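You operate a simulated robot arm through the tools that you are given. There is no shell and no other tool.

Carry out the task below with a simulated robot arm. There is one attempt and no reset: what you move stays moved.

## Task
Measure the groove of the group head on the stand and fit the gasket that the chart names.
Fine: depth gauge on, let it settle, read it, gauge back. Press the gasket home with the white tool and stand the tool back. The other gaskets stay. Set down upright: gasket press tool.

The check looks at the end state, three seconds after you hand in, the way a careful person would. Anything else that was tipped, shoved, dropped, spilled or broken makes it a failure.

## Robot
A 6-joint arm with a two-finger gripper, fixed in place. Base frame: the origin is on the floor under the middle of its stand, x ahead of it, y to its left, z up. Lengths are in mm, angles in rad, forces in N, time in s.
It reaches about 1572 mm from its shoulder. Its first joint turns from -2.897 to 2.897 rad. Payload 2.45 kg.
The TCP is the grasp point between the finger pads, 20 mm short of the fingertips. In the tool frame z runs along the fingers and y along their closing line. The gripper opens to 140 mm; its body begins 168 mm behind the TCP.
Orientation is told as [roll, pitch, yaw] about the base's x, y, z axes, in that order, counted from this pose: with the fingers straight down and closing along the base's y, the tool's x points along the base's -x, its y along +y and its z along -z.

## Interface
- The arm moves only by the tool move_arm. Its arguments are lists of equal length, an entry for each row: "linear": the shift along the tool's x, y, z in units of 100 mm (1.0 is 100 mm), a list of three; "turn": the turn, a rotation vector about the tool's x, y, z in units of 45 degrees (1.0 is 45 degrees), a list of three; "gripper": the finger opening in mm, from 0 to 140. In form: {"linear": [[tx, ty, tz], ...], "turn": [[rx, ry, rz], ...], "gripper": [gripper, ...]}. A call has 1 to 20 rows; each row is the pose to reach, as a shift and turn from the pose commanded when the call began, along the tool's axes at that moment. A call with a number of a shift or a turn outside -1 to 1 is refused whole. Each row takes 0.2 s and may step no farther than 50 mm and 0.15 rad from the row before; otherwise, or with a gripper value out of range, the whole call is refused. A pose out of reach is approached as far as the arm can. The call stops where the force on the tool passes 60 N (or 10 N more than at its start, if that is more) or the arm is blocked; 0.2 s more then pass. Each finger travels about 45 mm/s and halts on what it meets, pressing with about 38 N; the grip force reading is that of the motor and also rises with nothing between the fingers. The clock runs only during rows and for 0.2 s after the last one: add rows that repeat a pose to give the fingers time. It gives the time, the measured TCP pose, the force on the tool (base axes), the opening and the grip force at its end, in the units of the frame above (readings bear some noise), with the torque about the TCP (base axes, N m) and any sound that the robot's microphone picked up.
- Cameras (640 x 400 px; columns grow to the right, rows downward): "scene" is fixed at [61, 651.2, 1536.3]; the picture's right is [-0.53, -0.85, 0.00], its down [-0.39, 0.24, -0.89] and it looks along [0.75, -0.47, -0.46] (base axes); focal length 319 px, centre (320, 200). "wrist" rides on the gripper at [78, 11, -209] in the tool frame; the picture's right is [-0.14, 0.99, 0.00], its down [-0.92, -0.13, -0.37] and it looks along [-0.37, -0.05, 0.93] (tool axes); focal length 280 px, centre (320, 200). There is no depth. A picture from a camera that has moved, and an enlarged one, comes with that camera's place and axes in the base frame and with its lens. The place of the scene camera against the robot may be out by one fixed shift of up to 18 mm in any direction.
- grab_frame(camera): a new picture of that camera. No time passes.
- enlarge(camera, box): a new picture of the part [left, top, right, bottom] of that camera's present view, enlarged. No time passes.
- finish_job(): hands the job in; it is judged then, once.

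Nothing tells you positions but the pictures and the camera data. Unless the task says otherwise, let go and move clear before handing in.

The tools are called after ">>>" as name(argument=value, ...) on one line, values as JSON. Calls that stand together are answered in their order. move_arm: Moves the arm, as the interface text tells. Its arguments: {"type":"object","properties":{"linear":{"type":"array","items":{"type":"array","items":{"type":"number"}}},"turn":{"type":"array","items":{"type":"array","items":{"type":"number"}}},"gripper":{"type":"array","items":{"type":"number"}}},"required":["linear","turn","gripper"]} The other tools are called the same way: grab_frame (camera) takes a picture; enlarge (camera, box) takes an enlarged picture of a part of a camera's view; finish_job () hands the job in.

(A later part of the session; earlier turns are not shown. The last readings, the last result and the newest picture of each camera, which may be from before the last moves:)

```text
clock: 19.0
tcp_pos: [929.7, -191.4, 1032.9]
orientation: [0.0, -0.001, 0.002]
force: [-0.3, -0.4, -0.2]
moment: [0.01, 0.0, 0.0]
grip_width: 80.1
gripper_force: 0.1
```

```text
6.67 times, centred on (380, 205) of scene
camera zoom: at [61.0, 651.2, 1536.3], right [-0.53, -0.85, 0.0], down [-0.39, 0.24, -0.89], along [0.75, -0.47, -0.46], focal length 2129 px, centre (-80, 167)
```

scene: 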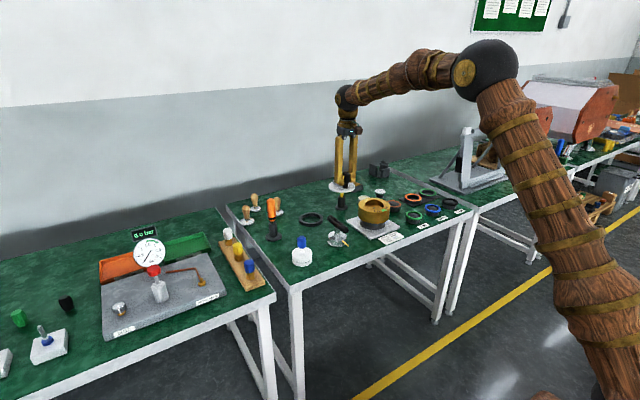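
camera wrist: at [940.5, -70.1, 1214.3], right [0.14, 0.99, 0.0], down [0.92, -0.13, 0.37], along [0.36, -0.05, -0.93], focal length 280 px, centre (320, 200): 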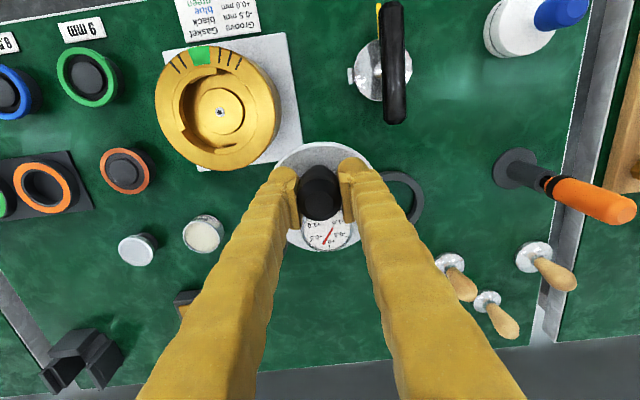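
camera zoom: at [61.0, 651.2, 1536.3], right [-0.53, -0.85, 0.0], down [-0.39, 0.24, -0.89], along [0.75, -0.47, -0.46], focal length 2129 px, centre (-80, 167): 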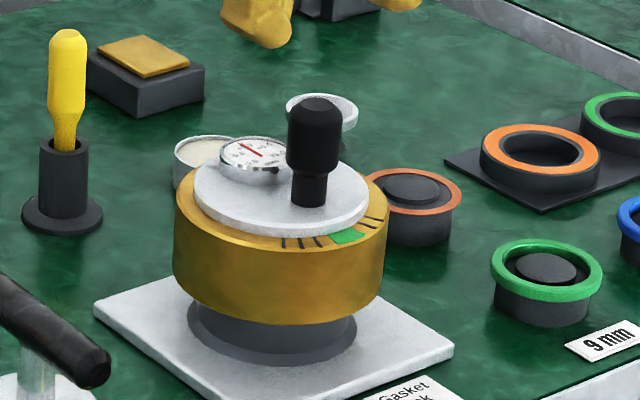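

The needle reads about +0.0. I'll wait a little longer to confirm it has settled, and re-read the chart.

>>> move_arm(linear=[[0, 0, 0], [0, 0, 0], [0, 0, 0], [0, 0, 0], [0, 0, 0], [0, 0, 0], [0, 0, 0], [0, 0, 0], [0, 0, 0], [0, 0, 0], [0, 0, 0], [0, 0, 0], [0, 0, 0], [0, 0, 0], [0, 0, 0]], turn=[[0, 0, 0], [0, 0, 0], [0, 0, 0], [0, 0, 0], [0, 0, 0], [0, 0, 0], [0, 0, 0], [0, 0, 0], [0, 0, 0], [0, 0, 0], [0, 0, 0], [0, 0, 0], [0, 0, 0], [0, 0, 0], [0, 0, 0]], gripper=[80, 80, 80, 80, 80, 80, 80, 80, 80, 80, 80, 80, 80, 80, 80])

>>> enlarge(camera="wrist", box=[300, 170, 350, 215])

>>> enlarge(camera="scene", box=[366, 194, 378, 202])

>>> enlarge(camera="scene", box=[370, 225, 410, 250])

```text
clock: 22.2
tcp_pos: [929.8, -190.6, 1032.4]
orientation: [0.002, 0.0, 0.002]
force: [-1.3, 0.2, 0.6]
moment: [0.03, -0.06, -0.02]
grip_width: 79.7
gripper_force: 0.1
```

```text
8.89 times, centred on (325, 192) of wrist
camera zoom: at [850.9, -180.5, 1240.9], right [0.14, 0.99, 0.0], down [0.92, -0.13, 0.37], along [0.37, -0.05, -0.93], focal length 2492 px, centre (276, 267)
```

zoom: 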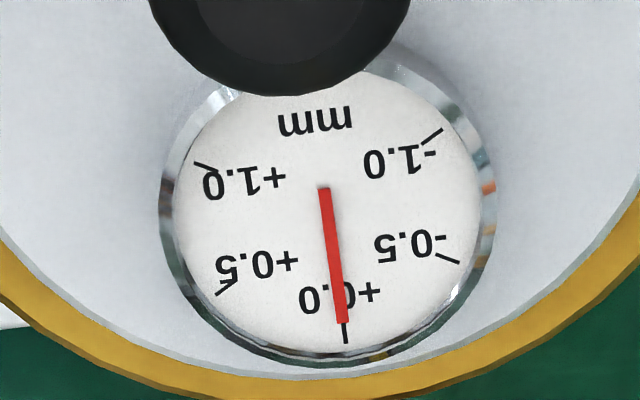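

```text
16.00 times, centred on (372, 198) of scene
camera zoom: at [61.0, 651.2, 1536.3], right [-0.53, -0.85, 0.0], down [-0.39, 0.24, -0.89], along [0.75, -0.47, -0.46], focal length 5109 px, centre (-512, 232)
```

zoom: 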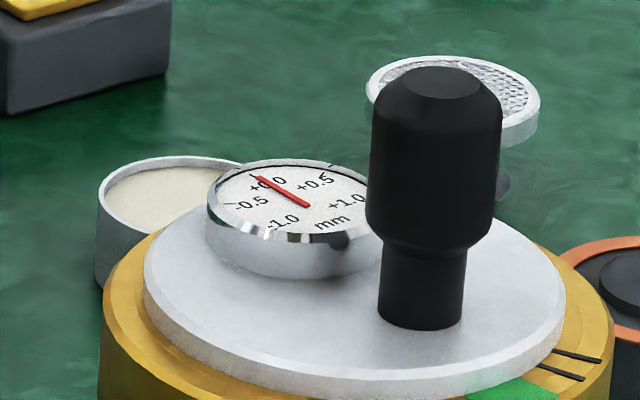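

```text
16.00 times, centred on (390, 238) of scene
camera zoom: at [61.0, 651.2, 1536.3], right [-0.53, -0.85, 0.0], down [-0.39, 0.24, -0.89], along [0.75, -0.47, -0.46], focal length 5109 px, centre (-800, -400)
```

zoom: 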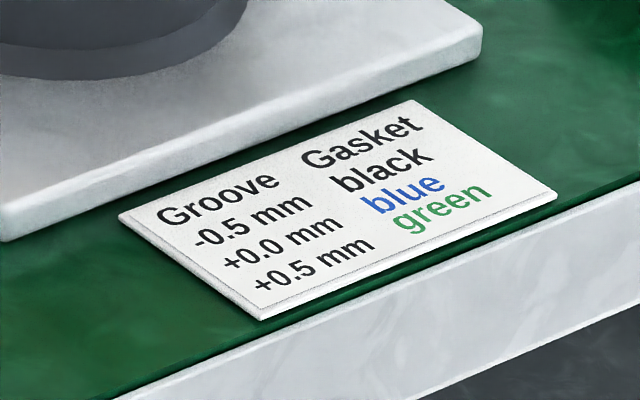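

The dial has settled exactly on +0.0, so the chart names the blue 8.5 mm gasket. Next I'll put the gauge back: descend, re-grip the knob and lift.

>>> move_arm(linear=[[0, 0, 0.3], [0, 0, 0.6], [0, 0, 0.8], [0, 0, 0.95], [0, 0, 1.0], [0, 0, 1.0]], turn=[[0, 0, 0], [0, 0, 0], [0, 0, 0], [0, 0, 0], [0, 0, 0], [0, 0, 0]], gripper=[80, 80, 80, 70, 60, 60])

>>> move_arm(linear=[[0, 0, 0], [0, 0, 0], [0, 0, 0], [0, 0, 0], [0, 0, 0]], turn=[[0, 0, 0], [0, 0, 0], [0, 0, 0], [0, 0, 0], [0, 0, 0]], gripper=[45, 35, 25, 25, 25])

>>> move_arm(linear=[[0, 0, -0.03], [0, 0, -0.08], [0, 0, -0.2], [0, 0, -0.5], [0, 0, -0.75], [0, 0, -0.75]], turn=[[0, 0, 0], [0, 0, 0], [0, 0, 0], [0, 0, 0], [0, 0, 0], [0, 0, 0]], gripper=[25, 25, 25, 25, 25, 25])

>>> enlarge(camera="scene", box=[300, 160, 420, 240])

```text
clock: 23.6
tcp_pos: [930.5, -191.2, 930.3]
orientation: [0.0, 0.001, 0.002]
force: [-0.3, -0.3, 0.2]
moment: [-0.02, 0.0, -0.03]
grip_width: 60.0
gripper_force: 0.0
```

```text
clock: 24.8
tcp_pos: [931.1, -190.1, 930.8]
orientation: [0.0, 0.0, 0.001]
force: [-0.5, -0.3, 0.8]
moment: [0.0, 0.0, -0.01]
grip_width: 29.0
gripper_force: 38.3
```

```text
clock: 26.2
tcp_pos: [928.5, -188.5, 1006.0]
orientation: [0.0, 0.001, 0.0]
force: [-0.3, -0.1, -3.2]
moment: [0.02, 0.06, -0.02]
grip_width: 28.9
gripper_force: 37.9
```

```text
5.00 times, centred on (360, 200) of scene
camera zoom: at [61.0, 651.2, 1536.3], right [-0.53, -0.85, 0.0], down [-0.39, 0.24, -0.89], along [0.75, -0.47, -0.46], focal length 1596 px, centre (120, 200)
```

zoom: 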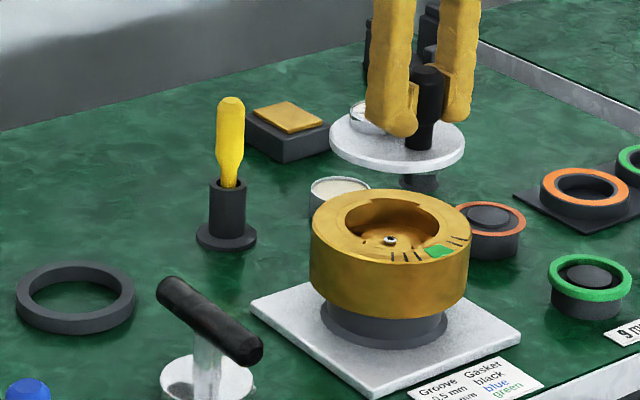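

>>> grab_frame(camera="wrist")

>>> move_arm(linear=[[-0.2, 0.25, 0.0], [-0.4, 0.5, 0.0], [-0.6, 0.75, 0.0], [-0.75, 1.0, 0.0], [-0.75, 1.0, 0.0]], turn=[[0, 0, 0], [0, 0, 0], [0, 0, 0], [0, 0, 0], [0, 0, 0]], gripper=[25, 25, 25, 25, 25])

>>> grab_frame(camera="wrist")

```text
taken
camera wrist: at [851.0, -178.6, 1214.8], right [0.14, 0.99, 0.0], down [0.92, -0.13, 0.37], along [0.37, -0.05, -0.93], focal length 280 px, centre (320, 200)
```

wrist: 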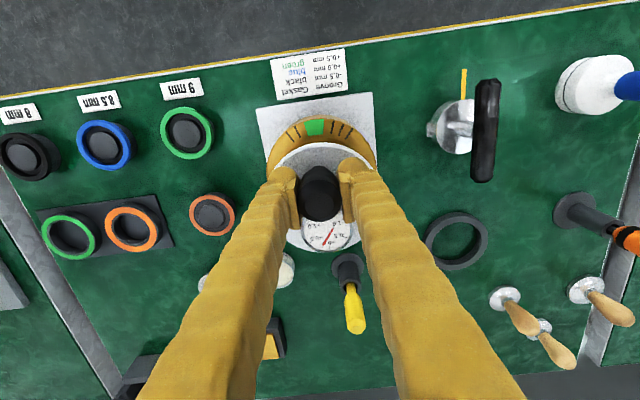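

```text
clock: 27.4
tcp_pos: [1004.8, -87.6, 1006.2]
orientation: [0.0, 0.0, 0.0]
force: [0.8, 0.2, -2.7]
moment: [0.0, 0.03, 0.03]
grip_width: 29.0
gripper_force: 38.3
```

```text
taken
camera wrist: at [926.0, -78.3, 1215.3], right [0.14, 0.99, 0.0], down [0.92, -0.13, 0.37], along [0.37, -0.05, -0.93], focal length 280 px, centre (320, 200)
```

wrist: 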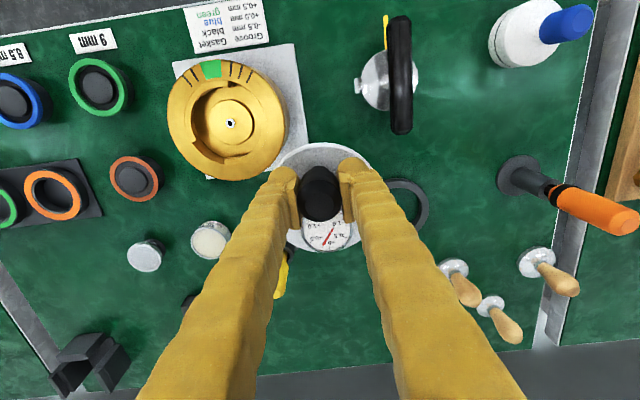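

>>> move_arm(linear=[[-0.3, 0.3, 0.0], [-0.6, 0.6, 0.0], [-0.9, 0.9, 0.0], [-1.0, 1.0, 0.0]], turn=[[0, 0, 0], [0, 0, 0], [0, 0, 0], [0, 0, 0]], gripper=[25, 25, 25, 25])

>>> move_arm(linear=[[-0.022, 0.11, 0.2], [-0.022, 0.11, 0.5], [-0.022, 0.11, 0.8], [-0.022, 0.11, 1.0], [-0.022, 0.11, 1.0], [-0.022, 0.11, 1.0]], turn=[[0, 0, 0], [0, 0, 0], [0, 0, 0], [0, 0, 0], [0, 0, 0], [0, 0, 0]], gripper=[25, 25, 25, 25, 25, 25])

>>> enlarge(camera="scene", box=[280, 170, 360, 230])

>>> enlarge(camera="wrist", box=[200, 80, 440, 230])

```text
clock: 28.4
tcp_pos: [1105.7, 10.2, 1007.1]
orientation: [0.001, 0.0, 0.001]
force: [-0.7, -0.2, -2.6]
moment: [0.03, 0.06, 0.01]
grip_width: 29.0
gripper_force: 38.2
```

```text
clock: 29.8
tcp_pos: [1107.0, 19.7, 905.8]
orientation: [0.0, 0.0, 0.0]
force: [0.5, -0.5, -2.2]
moment: [0.02, 0.05, -0.04]
grip_width: 29.2
gripper_force: 37.9
```

```text
6.67 times, centred on (320, 200) of scene
camera zoom: at [61.0, 651.2, 1536.3], right [-0.53, -0.85, 0.0], down [-0.39, 0.24, -0.89], along [0.75, -0.47, -0.46], focal length 2129 px, centre (320, 200)
```

zoom: 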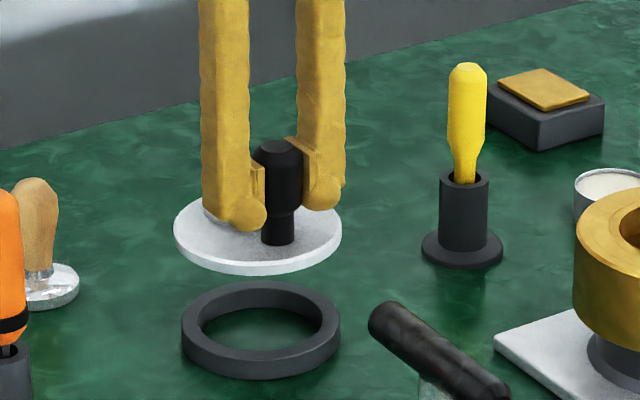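

```text
2.67 times, centred on (320, 155) of wrist
camera zoom: at [1029.4, 31.4, 1115.4], right [0.14, 0.99, 0.0], down [0.92, -0.13, 0.37], along [0.37, -0.05, -0.93], focal length 748 px, centre (320, 320)
```

zoom: 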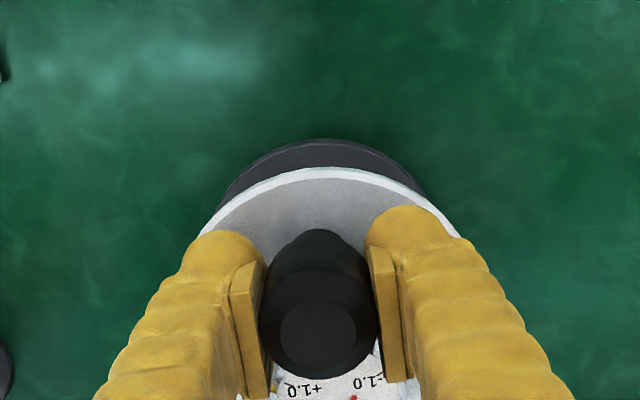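

>>> move_arm(linear=[[0, -0.012, 0.2], [0, -0.012, 0.4], [0, -0.012, 0.55], [0, -0.012, 0.6], [0, -0.012, 0.615], [0, -0.012, 0.615]], turn=[[0, 0, 0], [0, 0, 0], [0, 0, 0], [0, 0, 0], [0, 0, 0], [0, 0, 0]], gripper=[25, 25, 25, 25, 25, 25])

>>> enlarge(camera="scene", box=[285, 190, 365, 240])

>>> enlarge(camera="wrist", box=[200, 80, 440, 230])

```text
clock: 31.2
tcp_pos: [1108.6, 18.5, 844.0]
orientation: [0.0, 0.0, 0.001]
force: [-0.4, 0.5, -1.7]
moment: [0.03, 0.03, -0.01]
grip_width: 29.1
gripper_force: 37.7
```

```text
8.00 times, centred on (325, 215) of scene
camera zoom: at [61.0, 651.2, 1536.3], right [-0.53, -0.85, 0.0], down [-0.39, 0.24, -0.89], along [0.75, -0.47, -0.46], focal length 2554 px, centre (280, 80)
```

zoom: 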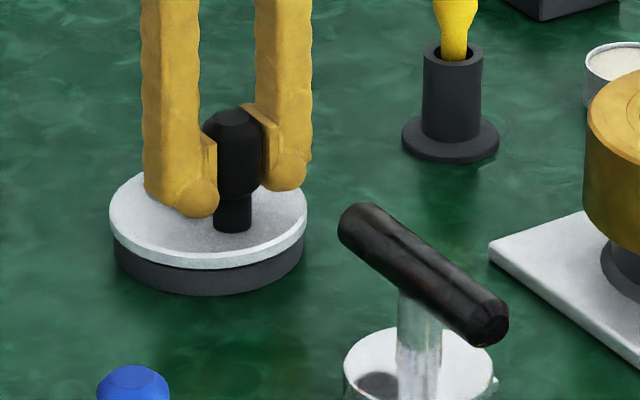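

```text
2.67 times, centred on (320, 155) of wrist
camera zoom: at [1029.6, 29.9, 1053.4], right [0.14, 0.99, 0.0], down [0.92, -0.13, 0.37], along [0.37, -0.05, -0.93], focal length 748 px, centre (320, 320)
```

zoom: 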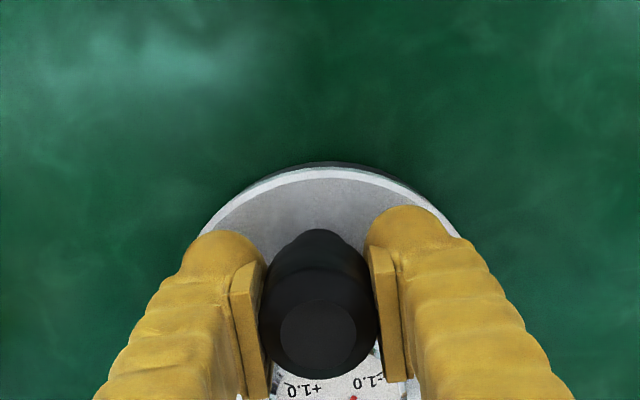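

The gauge is about 2 mm above its nest and well aligned. I'll lower it the last bit.

>>> move_arm(linear=[[0, 0, 0.01], [0, 0, 0.02], [0, 0, 0.02]], turn=[[0, 0, 0], [0, 0, 0], [0, 0, 0]], gripper=[25, 25, 25])

```text
clock: 32.0
tcp_pos: [1107.6, 18.8, 842.4]
orientation: [0.001, 0.0, -0.001]
force: [0.8, 0.2, -2.1]
moment: [0.01, 0.03, 0.02]
grip_width: 29.1
gripper_force: 38.5
```

>>> move_arm(linear=[[0, 0, 0.01], [0, 0, 0.01]], turn=[[0, 0, 0], [0, 0, 0]], gripper=[25, 25])

>>> enlarge(camera="scene", box=[285, 190, 365, 240])

```text
clock: 32.6
tcp_pos: [1108.4, 19.0, 841.5]
orientation: [0.0, -0.001, 0.001]
force: [-0.4, 1.4, 3.5]
moment: [0.04, -0.38, 0.03]
grip_width: 28.8
gripper_force: 38.3
```

```text
8.00 times, centred on (325, 215) of scene
camera zoom: at [61.0, 651.2, 1536.3], right [-0.53, -0.85, 0.0], down [-0.39, 0.24, -0.89], along [0.75, -0.47, -0.46], focal length 2554 px, centre (280, 80)
```

zoom: 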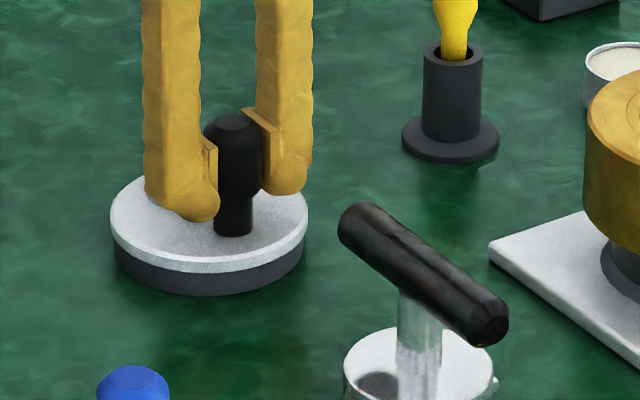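

Contact with the nest is felt. I'll release, rise straight up, and verify that the gauge sits properly.

>>> move_arm(linear=[[0, 0, 0], [0, 0, 0], [0, 0, 0], [0, 0, 0], [0, 0, -0.1], [0, 0, -0.3], [0, 0, -0.6], [0, 0, -1.0], [0, 0, -1.0]], turn=[[0, 0, 0], [0, 0, 0], [0, 0, 0], [0, 0, 0], [0, 0, 0], [0, 0, 0], [0, 0, 0], [0, 0, 0], [0, 0, 0]], gripper=[34, 45, 60, 70, 75, 75, 75, 75, 75])

>>> enlarge(camera="scene", box=[285, 190, 365, 240])

>>> enlarge(camera="wrist", box=[240, 120, 400, 220])

```text
clock: 34.6
tcp_pos: [1108.3, 19.8, 941.8]
orientation: [0.0, -0.001, -0.001]
force: [-0.2, 0.9, 0.0]
moment: [0.02, 0.03, 0.03]
grip_width: 74.8
gripper_force: 0.0
```

```text
8.00 times, centred on (325, 215) of scene
camera zoom: at [61.0, 651.2, 1536.3], right [-0.53, -0.85, 0.0], down [-0.39, 0.24, -0.89], along [0.75, -0.47, -0.46], focal length 2554 px, centre (280, 80)
```

zoom: 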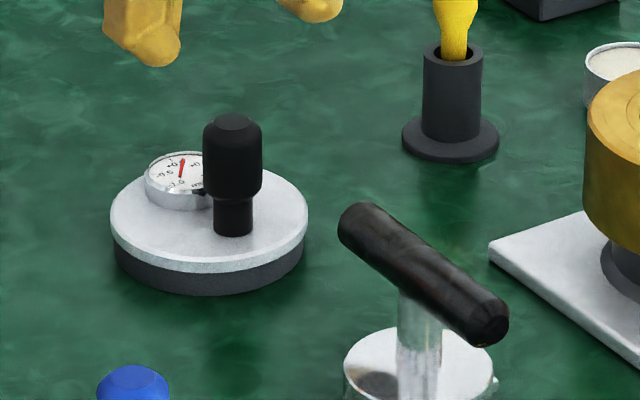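

```text
4.00 times, centred on (320, 170) of wrist
camera zoom: at [1028.9, 30.1, 1150.2], right [0.14, 0.99, 0.0], down [0.92, -0.13, 0.37], along [0.37, -0.05, -0.93], focal length 1122 px, centre (320, 320)
```

zoom: 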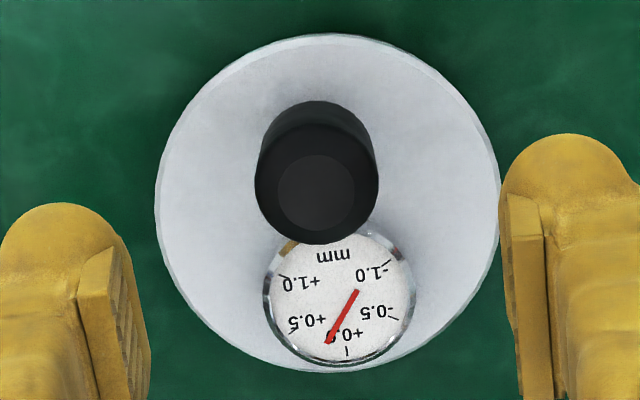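

The gauge is back on its nest. Next is the blue 8.5 mm gasket, near (884, -497). First I'll check the fingertip geometry from the scene camera, then fly over to the gasket.

>>> enlarge(camera="scene", box=[285, 160, 335, 205])

>>> move_arm(linear=[[0.2, -0.25, -0.2], [0.4, -0.5, -0.4], [0.6, -0.75, -0.6], [0.7, -1.0, -0.7], [0.7, -1.0, -0.7]], turn=[[0, 0, 0], [0, 0, 0], [0, 0, 0], [0, 0, 0], [0, 0, 0]], gripper=[80, 90, 100, 100, 100])

>>> enlarge(camera="scene", box=[320, 130, 400, 190])

```text
8.89 times, centred on (310, 182) of scene
camera zoom: at [61.0, 651.2, 1536.3], right [-0.53, -0.85, 0.0], down [-0.39, 0.24, -0.89], along [0.75, -0.47, -0.46], focal length 2838 px, centre (409, 356)
```

zoom: 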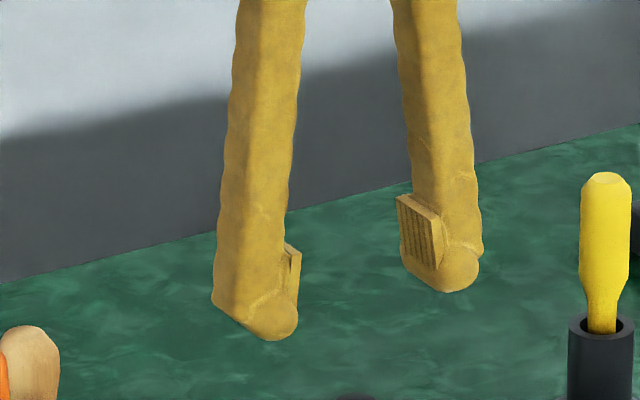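

```text
clock: 35.8
tcp_pos: [1037.0, -80.6, 1013.3]
orientation: [-0.001, 0.001, 0.0]
force: [0.5, 0.0, 0.2]
moment: [-0.02, 0.0, 0.0]
grip_width: 100.1
gripper_force: 0.1
```

```text
6.67 times, centred on (360, 160) of scene
camera zoom: at [61.0, 651.2, 1536.3], right [-0.53, -0.85, 0.0], down [-0.39, 0.24, -0.89], along [0.75, -0.47, -0.46], focal length 2129 px, centre (53, 467)
```

zoom: 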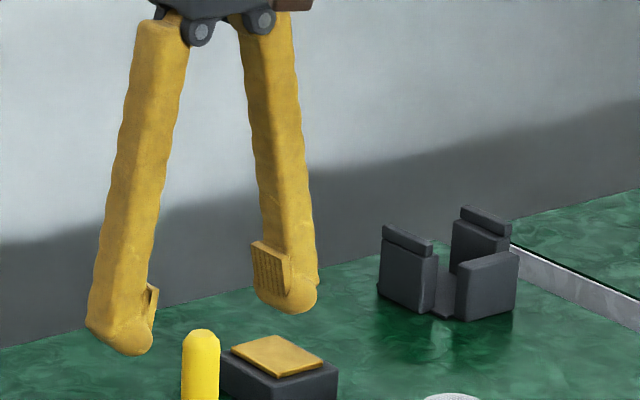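

The pads are about 25 mm tall and centred on the TCP, with rounded fingertips about 7 mm below them. I'll continue over to the blue gasket at a safe height.

>>> move_arm(linear=[[0.1, -0.33, 0], [0.2, -0.66, 0], [0.35, -1.0, 0]], turn=[[0, 0, 0], [0, 0, 0], [0, 0, 0]], gripper=[100, 100, 100])

>>> move_arm(linear=[[0.1, -0.33, 0], [0.2, -0.66, 0], [0.4, -1.0, 0]], turn=[[0, 0, 0], [0, 0, 0], [0, 0, 0]], gripper=[100, 110, 120])

>>> move_arm(linear=[[0.15, -0.33, 0], [0.3, -0.66, 0], [0.4, -1.0, 0]], turn=[[0, 0, 0], [0, 0, 0], [0, 0, 0]], gripper=[130, 140, 140])

>>> move_arm(linear=[[0.1, -0.33, 0], [0.2, -0.66, 0], [0.38, -1.0, 0], [0.38, -1.0, 0], [0.38, -1.0, 0]], turn=[[0, 0, 0], [0, 0, 0], [0, 0, 0], [0, 0, 0], [0, 0, 0]], gripper=[140, 140, 140, 140, 140])

>>> grab_frame(camera="wrist")

>>> enlarge(camera="wrist", box=[240, 120, 400, 220])

```text
clock: 36.6
tcp_pos: [1001.0, -181.4, 1011.9]
orientation: [0.0, 0.0, 0.0]
force: [-0.2, 1.8, 0.1]
moment: [-0.01, 0.01, 0.0]
grip_width: 100.2
gripper_force: 0.0
```

```text
clock: 37.4
tcp_pos: [960.5, -281.6, 1012.0]
orientation: [0.0, -0.001, -0.001]
force: [0.5, 0.2, 0.3]
moment: [0.0, -0.01, -0.01]
grip_width: 119.8
gripper_force: 0.1
```

```text
clock: 38.2
tcp_pos: [922.3, -382.1, 1013.0]
orientation: [-0.002, 0.0, -0.001]
force: [-1.0, 0.8, 0.7]
moment: [0.0, 0.03, 0.01]
grip_width: 139.9
gripper_force: 0.1
```

```text
clock: 39.4
tcp_pos: [884.6, -482.8, 1012.1]
orientation: [0.0, 0.001, 0.0]
force: [0.5, 0.4, 0.0]
moment: [0.01, 0.0, -0.01]
grip_width: 140.0
gripper_force: 0.1
```

```text
taken
camera wrist: at [805.6, -472.4, 1220.5], right [0.14, 0.99, 0.0], down [0.92, -0.13, 0.37], along [0.37, -0.05, -0.93], focal length 280 px, centre (320, 200)
```

wrist: 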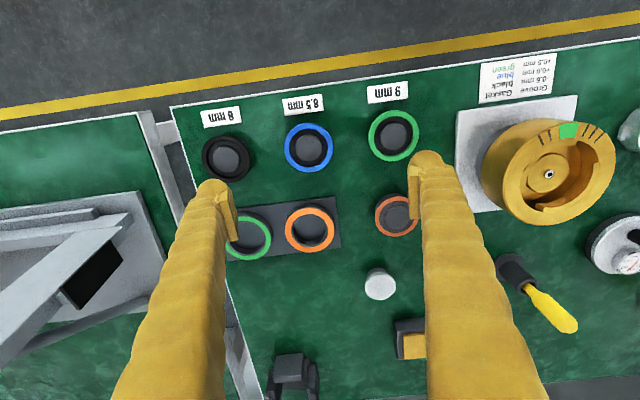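

```text
4.00 times, centred on (320, 170) of wrist
camera zoom: at [805.6, -472.4, 1220.5], right [0.14, 0.99, 0.0], down [0.92, -0.13, 0.37], along [0.37, -0.05, -0.93], focal length 1122 px, centre (320, 320)
```

zoom: 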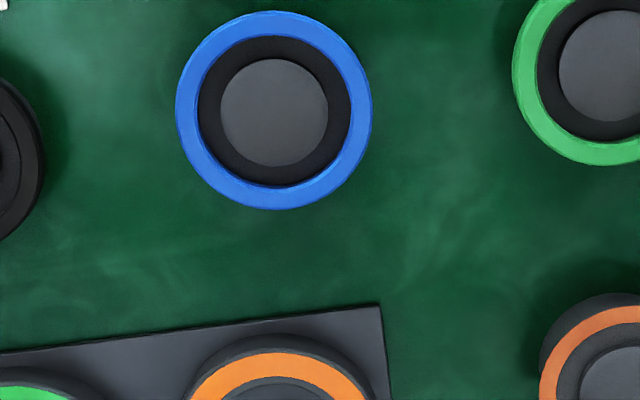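

The blue gasket is centred near (885.5, -500.8), with its top near z 805, a bore of about 57 mm and an outer diameter of about 73 mm. I'll move above it and lower partway.

>>> move_arm(linear=[[0.0, -0.2, 0.3], [-0.013, -0.2, 0.6], [-0.013, -0.2, 0.9], [-0.013, -0.2, 1.0], [-0.013, -0.2, 1.0], [-0.013, -0.2, 1.0], [-0.013, -0.2, 1.0]], turn=[[0, 0, 0], [0, 0, 0], [0, 0, 0], [0, 0, 0], [0, 0, 0], [0, 0, 0], [0, 0, 0]], gripper=[130, 115, 100, 90, 90, 90, 90])

>>> grab_frame(camera="wrist")

>>> enlarge(camera="wrist", box=[240, 100, 400, 200])

>>> enlarge(camera="scene", box=[390, 160, 480, 225])

```text
clock: 41.0
tcp_pos: [885.7, -502.4, 911.0]
orientation: [0.001, 0.001, 0.002]
force: [-0.2, -0.2, 0.2]
moment: [-0.03, 0.0, 0.03]
grip_width: 90.0
gripper_force: 0.1
```

```text
taken
camera wrist: at [806.2, -491.3, 1119.2], right [0.14, 0.99, 0.0], down [0.92, -0.13, 0.37], along [0.37, -0.05, -0.93], focal length 280 px, centre (320, 200)
```

wrist: 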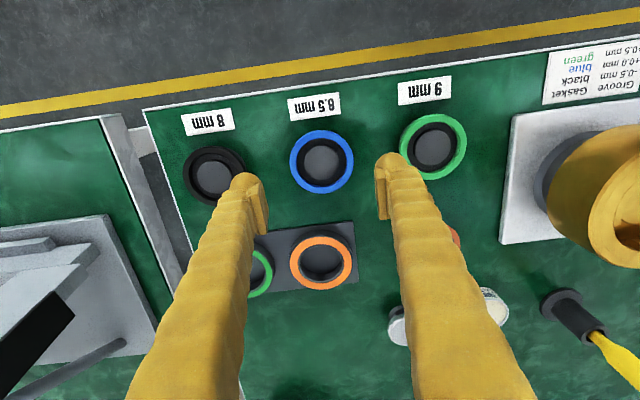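

```text
4.00 times, centred on (320, 150) of wrist
camera zoom: at [806.2, -491.3, 1119.2], right [0.14, 0.99, 0.0], down [0.92, -0.13, 0.37], along [0.37, -0.05, -0.93], focal length 1122 px, centre (320, 400)
```

zoom: 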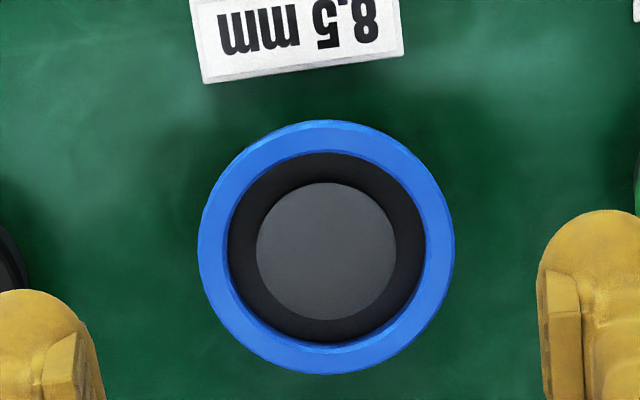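

```text
6.15 times, centred on (435, 192) of scene
camera zoom: at [61.0, 651.2, 1536.3], right [-0.53, -0.85, 0.0], down [-0.39, 0.24, -0.89], along [0.75, -0.47, -0.46], focal length 1965 px, centre (-388, 246)
```

zoom: 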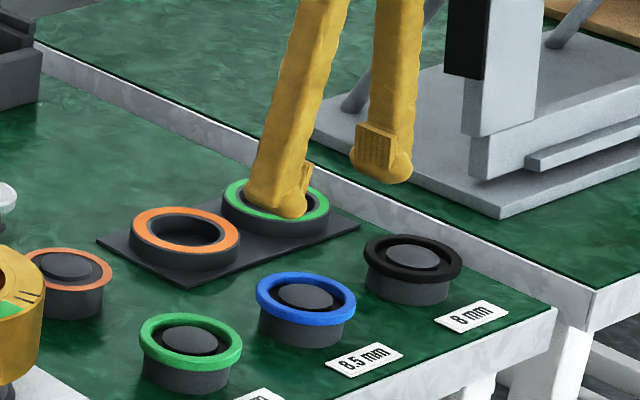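

The gasket's outer diameter is about 73.4 mm, and it lies about 2 mm to +y of the finger centre. I'll correct that and descend with the fingers around it.

>>> move_arm(linear=[[-0.005, 0.022, 0.2], [-0.005, 0.022, 0.45], [-0.005, 0.022, 0.7], [-0.005, 0.022, 0.85], [-0.005, 0.022, 0.85], [-0.005, 0.022, 0.85]], turn=[[0, 0, 0], [0, 0, 0], [0, 0, 0], [0, 0, 0], [0, 0, 0], [0, 0, 0]], gripper=[90, 90, 90, 90, 90, 90])

>>> enlarge(camera="wrist", box=[200, 80, 440, 230])

>>> enlarge(camera="scene", box=[410, 180, 470, 225])

```text
clock: 42.4
tcp_pos: [885.8, -499.2, 827.3]
orientation: [0.002, -0.002, -0.002]
force: [0.3, 0.2, 0.4]
moment: [0.03, 0.0, -0.01]
grip_width: 90.2
gripper_force: 0.1
```

```text
2.67 times, centred on (320, 155) of wrist
camera zoom: at [807.2, -488.1, 1035.2], right [0.14, 0.99, 0.0], down [0.92, -0.13, 0.37], along [0.37, -0.05, -0.93], focal length 748 px, centre (320, 320)
```

zoom: 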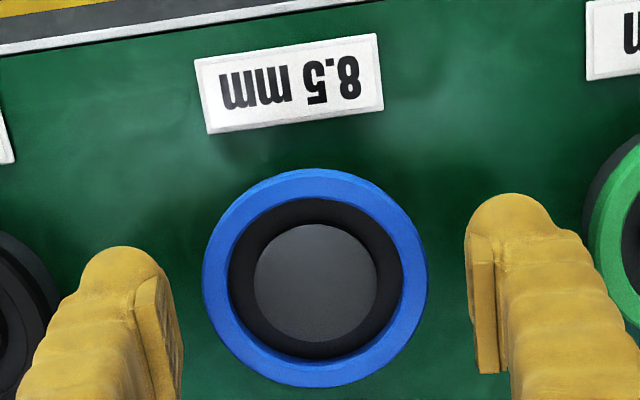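

```text
8.89 times, centred on (440, 202) of scene
camera zoom: at [61.0, 651.2, 1536.3], right [-0.53, -0.85, 0.0], down [-0.39, 0.24, -0.89], along [0.75, -0.47, -0.46], focal length 2838 px, centre (-747, 178)
```

zoom: 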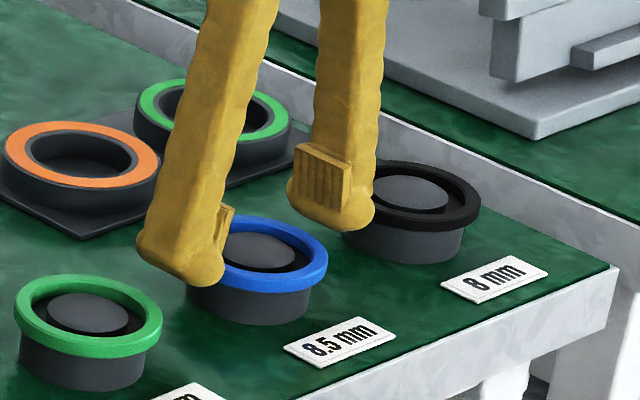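

The fingers straddle the blue gasket and its black and green neighbours are clear. I'll lower the last 14 mm with a small y correction and close gently.

>>> move_arm(linear=[[0, -0.008, 0.07], [0, -0.008, 0.14], [0, -0.008, 0.14], [0, -0.008, 0.14]], turn=[[0, 0, 0], [0, 0, 0], [0, 0, 0], [0, 0, 0]], gripper=[90, 90, 86, 82])

>>> enlarge(camera="wrist", box=[200, 80, 440, 230])

>>> enlarge(camera="scene", box=[410, 180, 470, 225])

```text
clock: 43.4
tcp_pos: [885.8, -499.7, 811.7]
orientation: [0.002, -0.002, -0.001]
force: [-0.5, 0.2, 0.6]
moment: [-0.05, 0.01, -0.02]
grip_width: 82.0
gripper_force: 0.1
```

```text
2.67 times, centred on (320, 155) of wrist
camera zoom: at [807.9, -489.1, 1021.1], right [0.14, 0.99, 0.0], down [0.92, -0.13, 0.37], along [0.37, -0.05, -0.93], focal length 748 px, centre (320, 320)
```

zoom: 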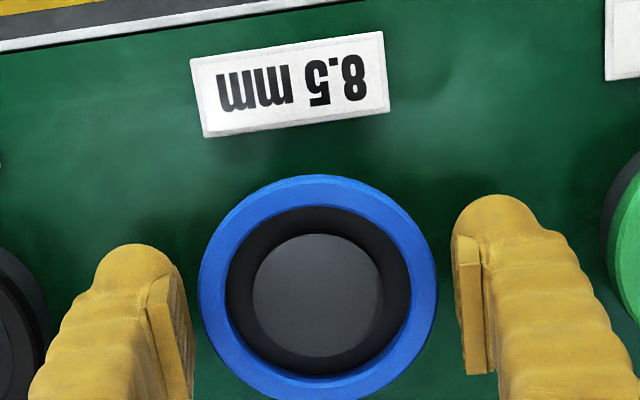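

```text
8.89 times, centred on (440, 202) of scene
camera zoom: at [61.0, 651.2, 1536.3], right [-0.53, -0.85, 0.0], down [-0.39, 0.24, -0.89], along [0.75, -0.47, -0.46], focal length 2838 px, centre (-747, 178)
```

zoom: 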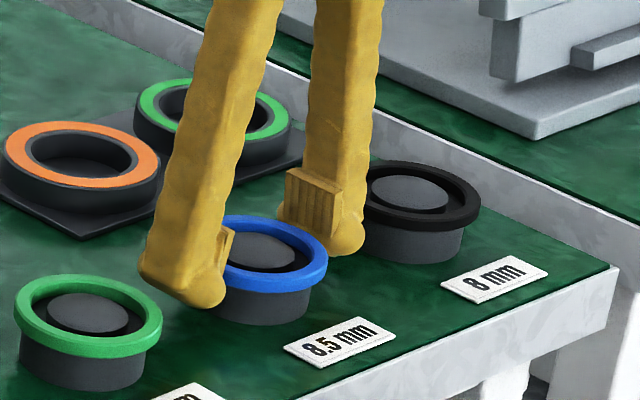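

>>> move_arm(linear=[[0, 0, 0], [0, 0, 0], [0, 0, 0], [0, 0, 0], [0, 0, 0]], turn=[[0, 0, 0], [0, 0, 0], [0, 0, 0], [0, 0, 0], [0, 0, 0]], gripper=[76, 72, 68, 66, 66])

>>> enlarge(camera="wrist", box=[200, 80, 440, 230])

>>> enlarge(camera="scene", box=[410, 180, 470, 225])

```text
clock: 44.6
tcp_pos: [886.2, -498.9, 811.1]
orientation: [0.0, -0.001, -0.001]
force: [-1.0, 0.6, 1.5]
moment: [0.05, -0.03, 0.0]
grip_width: 69.4
gripper_force: 38.1
```

```text
2.67 times, centred on (320, 155) of wrist
camera zoom: at [807.9, -489.1, 1021.1], right [0.14, 0.99, 0.0], down [0.92, -0.13, 0.37], along [0.37, -0.05, -0.93], focal length 748 px, centre (320, 320)
```

zoom: 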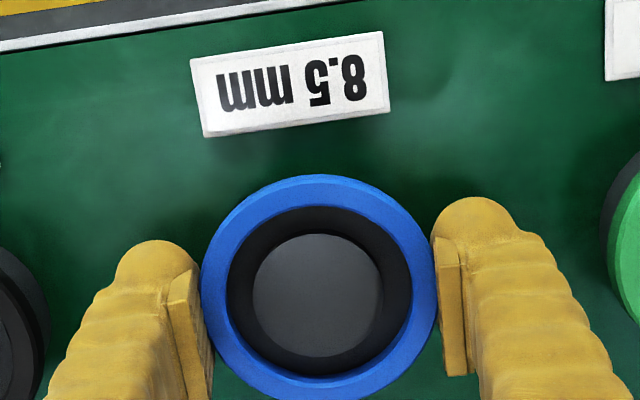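

```text
8.89 times, centred on (440, 202) of scene
camera zoom: at [61.0, 651.2, 1536.3], right [-0.53, -0.85, 0.0], down [-0.39, 0.24, -0.89], along [0.75, -0.47, -0.46], focal length 2838 px, centre (-747, 178)
```

zoom: 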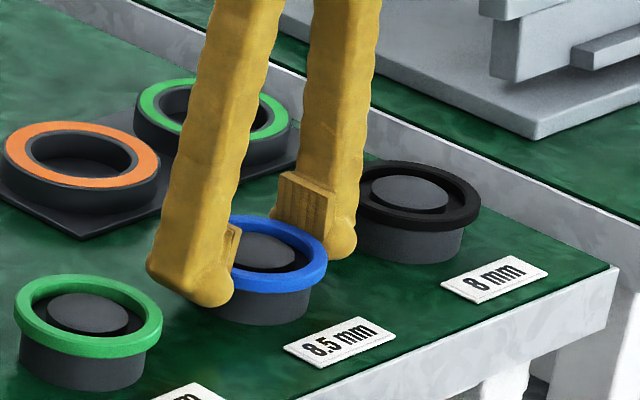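

It's gripped. I'll lift slowly and check that it comes up level.

>>> move_arm(linear=[[0, 0, -0.03], [0, 0, -0.08], [0, 0, -0.15], [0, 0, -0.25], [0, 0, -0.4], [0, 0, -0.4]], turn=[[0, 0, 0], [0, 0, 0], [0, 0, 0], [0, 0, 0], [0, 0, 0], [0, 0, 0]], gripper=[64, 64, 64, 64, 64, 64])

>>> enlarge(camera="wrist", box=[200, 80, 440, 230])

>>> enlarge(camera="scene", box=[410, 170, 470, 225])

```text
clock: 46.0
tcp_pos: [886.5, -497.5, 852.2]
orientation: [-0.001, -0.001, 0.001]
force: [0.3, 0.3, -0.1]
moment: [-0.03, 0.0, 0.01]
grip_width: 69.3
gripper_force: 38.0
```

```text
2.67 times, centred on (320, 155) of wrist
camera zoom: at [807.1, -488.1, 1060.7], right [0.14, 0.99, 0.0], down [0.92, -0.13, 0.37], along [0.37, -0.05, -0.93], focal length 748 px, centre (320, 320)
```

zoom: 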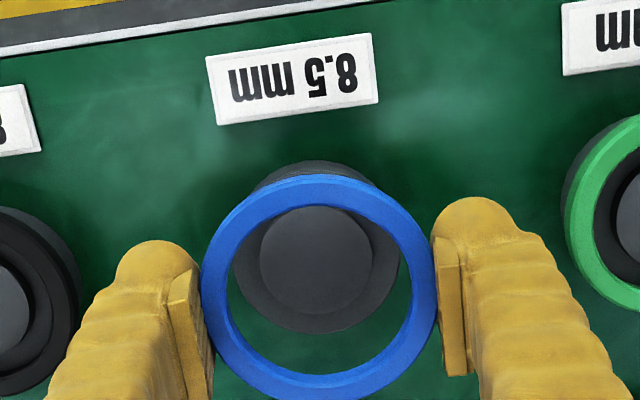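

```text
7.27 times, centred on (440, 198) of scene
camera zoom: at [61.0, 651.2, 1536.3], right [-0.53, -0.85, 0.0], down [-0.39, 0.24, -0.89], along [0.75, -0.47, -0.46], focal length 2322 px, centre (-553, 218)
```

zoom: 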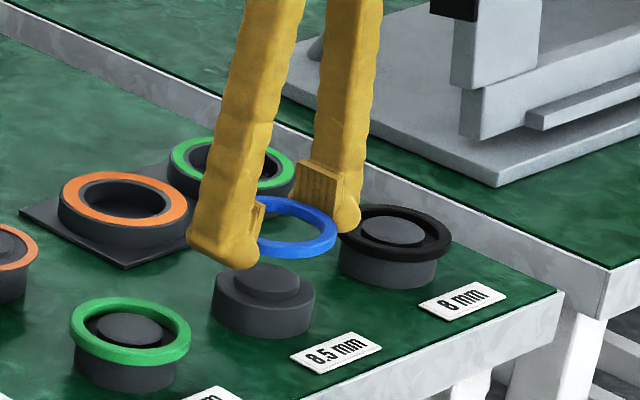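

The gasket is held level and centred between the fingers. I'll raise it and move so the camera is straight above the head, to measure its centre accurately.

>>> move_arm(linear=[[0, 0, -0.3], [0, 0, -0.65], [0, 0, -1.0]], turn=[[0, 0, 0], [0, 0, 0], [0, 0, 0]], gripper=[64, 64, 64])

>>> move_arm(linear=[[-0.15, 0.3, -0.2], [-0.3, 0.65, -0.4], [-0.5, 1.0, -0.59]], turn=[[0, 0, 0], [0, 0, 0], [0, 0, 0]], gripper=[64, 64, 64])

>>> move_arm(linear=[[-0.15, 0.3, 0], [-0.3, 0.65, 0], [-0.5, 1.0, 0]], turn=[[0, 0, 0], [0, 0, 0], [0, 0, 0]], gripper=[64, 64, 64])

>>> move_arm(linear=[[-0.15, 0.3, 0], [-0.3, 0.65, 0], [-0.43, 0.974, 0], [-0.43, 0.974, 0], [-0.43, 0.974, 0], [-0.43, 0.974, 0], [-0.43, 0.974, 0], [-0.43, 0.974, 0]], turn=[[0, 0, 0], [0, 0, 0], [0, 0, 0], [0, 0, 0], [0, 0, 0], [0, 0, 0], [0, 0, 0], [0, 0, 0]], gripper=[64, 64, 64, 64, 64, 64, 64, 64])

>>> grab_frame(camera="wrist")

>>> enlarge(camera="wrist", box=[250, 30, 390, 150])

```text
clock: 46.8
tcp_pos: [886.3, -500.5, 952.4]
orientation: [0.001, -0.001, 0.0]
force: [0.1, 0.0, -0.2]
moment: [0.01, -0.02, -0.01]
grip_width: 69.1
gripper_force: 38.1
```

```text
clock: 47.6
tcp_pos: [935.8, -399.4, 1011.6]
orientation: [0.0, -0.002, -0.001]
force: [0.5, 0.0, -0.1]
moment: [0.06, -0.03, 0.0]
grip_width: 69.2
gripper_force: 37.7
```

```text
clock: 48.4
tcp_pos: [986.2, -299.8, 1013.5]
orientation: [-0.001, 0.001, 0.0]
force: [0.4, 0.1, 0.1]
moment: [0.04, 0.01, -0.01]
grip_width: 68.8
gripper_force: 37.6
```

```text
clock: 50.2
tcp_pos: [1028.9, -204.7, 1012.0]
orientation: [0.0, 0.0, 0.001]
force: [-0.7, 0.0, -0.4]
moment: [0.0, 0.0, -0.02]
grip_width: 69.4
gripper_force: 37.9
```

```text
taken
camera wrist: at [950.1, -193.0, 1220.0], right [0.14, 0.99, 0.0], down [0.92, -0.13, 0.37], along [0.37, -0.05, -0.93], focal length 280 px, centre (320, 200)
```

wrist: 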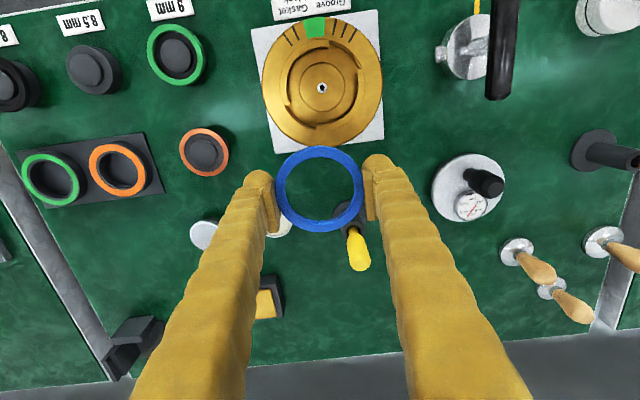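

```text
3.33 times, centred on (320, 90) of wrist
camera zoom: at [950.1, -193.0, 1220.0], right [0.14, 0.99, 0.0], down [0.92, -0.13, 0.37], along [0.37, -0.05, -0.93], focal length 935 px, centre (320, 567)
```

zoom: 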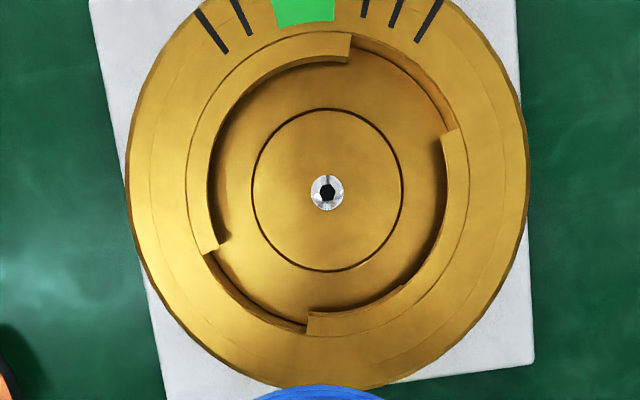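

I have a straight-down view of the head with the gasket in the same image. I'll take a few pose readings to average out the noise before aligning.

>>> move_arm(linear=[[0, 0, 0]], turn=[[0, 0, 0]], gripper=[64])

>>> move_arm(linear=[[0, 0, 0]], turn=[[0, 0, 0]], gripper=[64])

>>> move_arm(linear=[[0, 0, 0]], turn=[[0, 0, 0]], gripper=[64])

>>> enlarge(camera="wrist", box=[240, 40, 400, 240])

```text
clock: 50.6
tcp_pos: [1028.8, -204.3, 1011.2]
orientation: [0.0, 0.001, -0.001]
force: [1.4, -1.7, -0.3]
moment: [0.02, -0.03, 0.0]
grip_width: 69.1
gripper_force: 38.2
```

```text
clock: 51.0
tcp_pos: [1028.4, -203.7, 1011.7]
orientation: [-0.001, 0.0, 0.0]
force: [-0.5, 0.0, -0.4]
moment: [0.01, -0.02, -0.01]
grip_width: 68.9
gripper_force: 37.5
```

```text
clock: 51.4
tcp_pos: [1028.7, -202.8, 1011.1]
orientation: [0.0, 0.0, -0.001]
force: [0.3, 0.0, 0.0]
moment: [0.02, -0.02, 0.01]
grip_width: 69.5
gripper_force: 38.0
```

```text
2.00 times, centred on (320, 140) of wrist
camera zoom: at [950.1, -193.0, 1220.0], right [0.14, 0.99, 0.0], down [0.92, -0.13, 0.37], along [0.37, -0.05, -0.93], focal length 561 px, centre (320, 320)
```

zoom: 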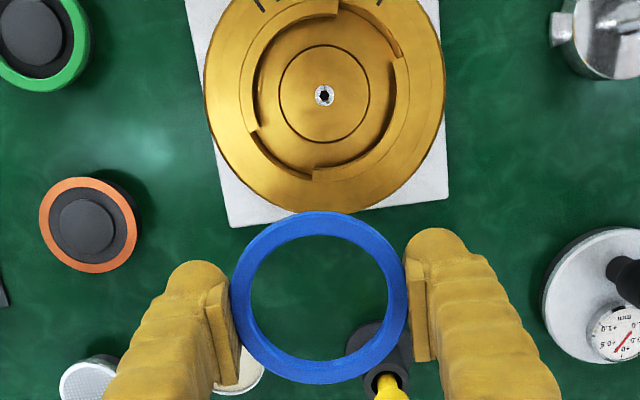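

>>> enlarge(camera="scene", box=[355, 194, 395, 219])

>>> enlarge(camera="wrist", box=[280, 50, 360, 120])

```text
16.00 times, centred on (375, 206) of scene
camera zoom: at [61.0, 651.2, 1536.3], right [-0.53, -0.85, 0.0], down [-0.39, 0.24, -0.89], along [0.75, -0.47, -0.46], focal length 5109 px, centre (-560, 96)
```

zoom: 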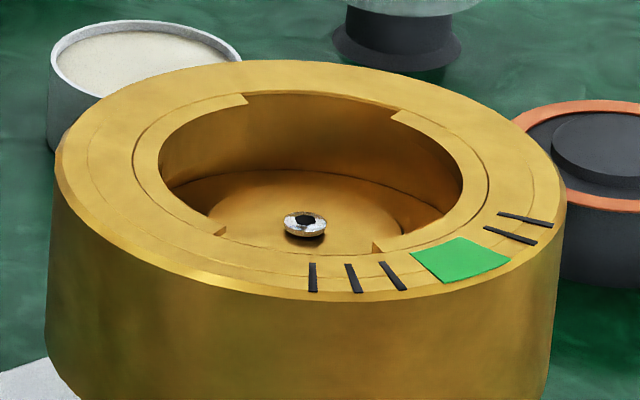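

```text
5.71 times, centred on (320, 85) of wrist
camera zoom: at [950.1, -193.0, 1220.0], right [0.14, 0.99, 0.0], down [0.92, -0.13, 0.37], along [0.37, -0.05, -0.93], focal length 1602 px, centre (320, 857)
```

zoom: 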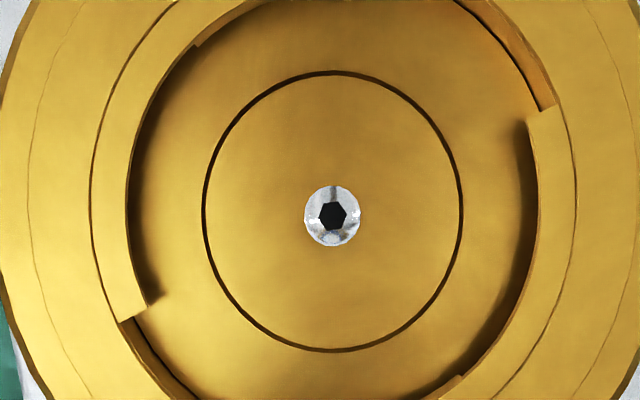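

The camera-reported pose is the steady one: true TCP is (1028.1, -204.0), and the head centre comes out at (951.3, -190.6). I'll move the gasket there, still high, and verify.

>>> move_arm(linear=[[0.25, 0.05, 0.0], [0.5, 0.1, 0.0], [0.768, 0.137, 0.0], [0.768, 0.137, 0.2], [0.768, 0.137, 0.4], [0.768, 0.137, 0.4], [0.768, 0.137, 0.4], [0.768, 0.137, 0.4], [0.768, 0.137, 0.4]], turn=[[0, 0, 0], [0, 0, 0], [0, 0, 0], [0, 0, 0], [0, 0, 0], [0, 0, 0], [0, 0, 0], [0, 0, 0], [0, 0, 0]], gripper=[64, 64, 64, 64, 64, 64, 64, 64, 64])

>>> enlarge(camera="wrist", box=[240, 120, 400, 240])

>>> enlarge(camera="scene", box=[350, 180, 410, 225])

```text
clock: 53.4
tcp_pos: [952.2, -187.7, 971.8]
orientation: [0.001, 0.001, 0.001]
force: [-0.4, 0.2, -0.1]
moment: [0.0, 0.02, 0.01]
grip_width: 69.1
gripper_force: 38.3
```

```text
3.33 times, centred on (320, 180) of wrist
camera zoom: at [874.0, -177.9, 1181.0], right [0.14, 0.99, 0.0], down [0.92, -0.13, 0.37], along [0.37, -0.05, -0.93], focal length 935 px, centre (320, 267)
```

zoom: 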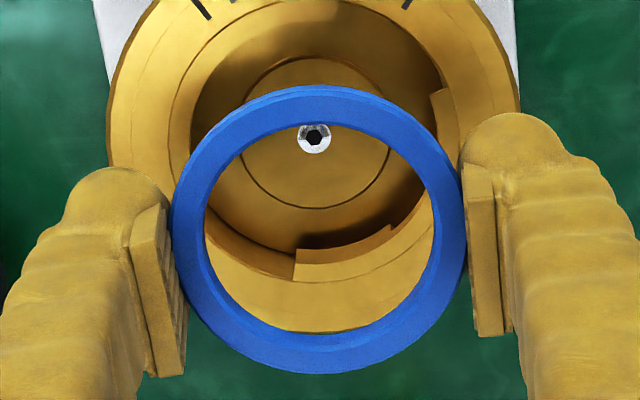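

```text
8.89 times, centred on (380, 202) of scene
camera zoom: at [61.0, 651.2, 1536.3], right [-0.53, -0.85, 0.0], down [-0.39, 0.24, -0.89], along [0.75, -0.47, -0.46], focal length 2838 px, centre (-213, 178)
```

zoom: 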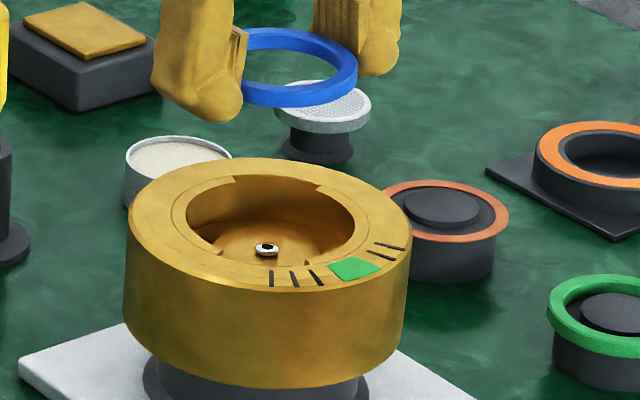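

The camera pose gives TCP (952.0, -188.9) and the head centre (951.3, -190.8). I'll correct that small offset and descend to just above the rim.

>>> move_arm(linear=[[0.007, -0.016, 0.15], [0.007, -0.016, 0.35], [0.007, -0.016, 0.5], [0.007, -0.016, 0.55], [0.007, -0.016, 0.55], [0.007, -0.016, 0.55], [0.007, -0.016, 0.55]], turn=[[0, 0, 0], [0, 0, 0], [0, 0, 0], [0, 0, 0], [0, 0, 0], [0, 0, 0], [0, 0, 0]], gripper=[64, 64, 64, 64, 64, 64, 64])

>>> enlarge(camera="wrist", box=[240, 120, 400, 240])

>>> enlarge(camera="scene", box=[350, 180, 410, 225])

```text
clock: 55.0
tcp_pos: [952.8, -189.6, 917.4]
orientation: [0.0, 0.002, 0.0]
force: [0.1, -0.3, -0.2]
moment: [0.01, -0.02, -0.01]
grip_width: 69.2
gripper_force: 38.2
```

```text
3.33 times, centred on (320, 180) of wrist
camera zoom: at [873.6, -179.0, 1126.1], right [0.14, 0.99, 0.0], down [0.92, -0.13, 0.37], along [0.37, -0.05, -0.93], focal length 935 px, centre (320, 267)
```

zoom: 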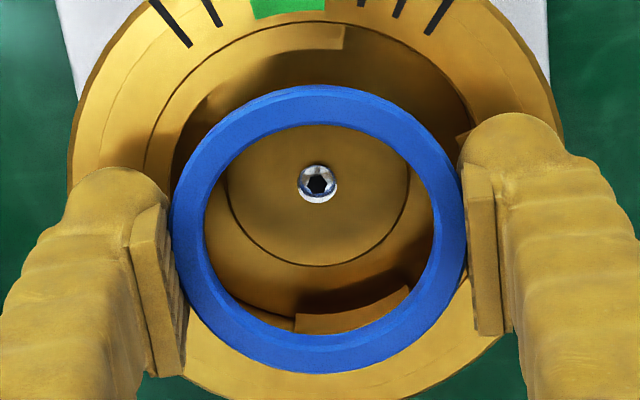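

```text
8.89 times, centred on (380, 202) of scene
camera zoom: at [61.0, 651.2, 1536.3], right [-0.53, -0.85, 0.0], down [-0.39, 0.24, -0.89], along [0.75, -0.47, -0.46], focal length 2838 px, centre (-213, 178)
```

zoom: 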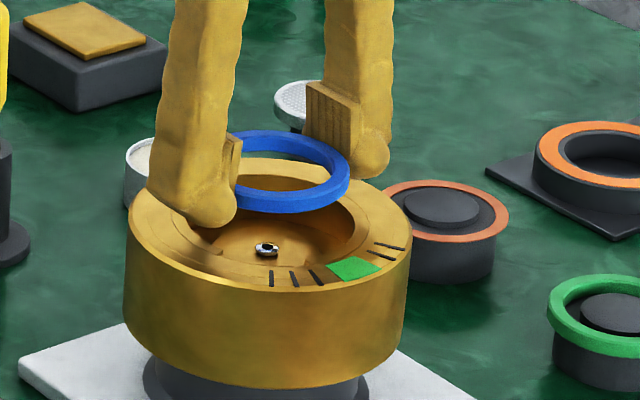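

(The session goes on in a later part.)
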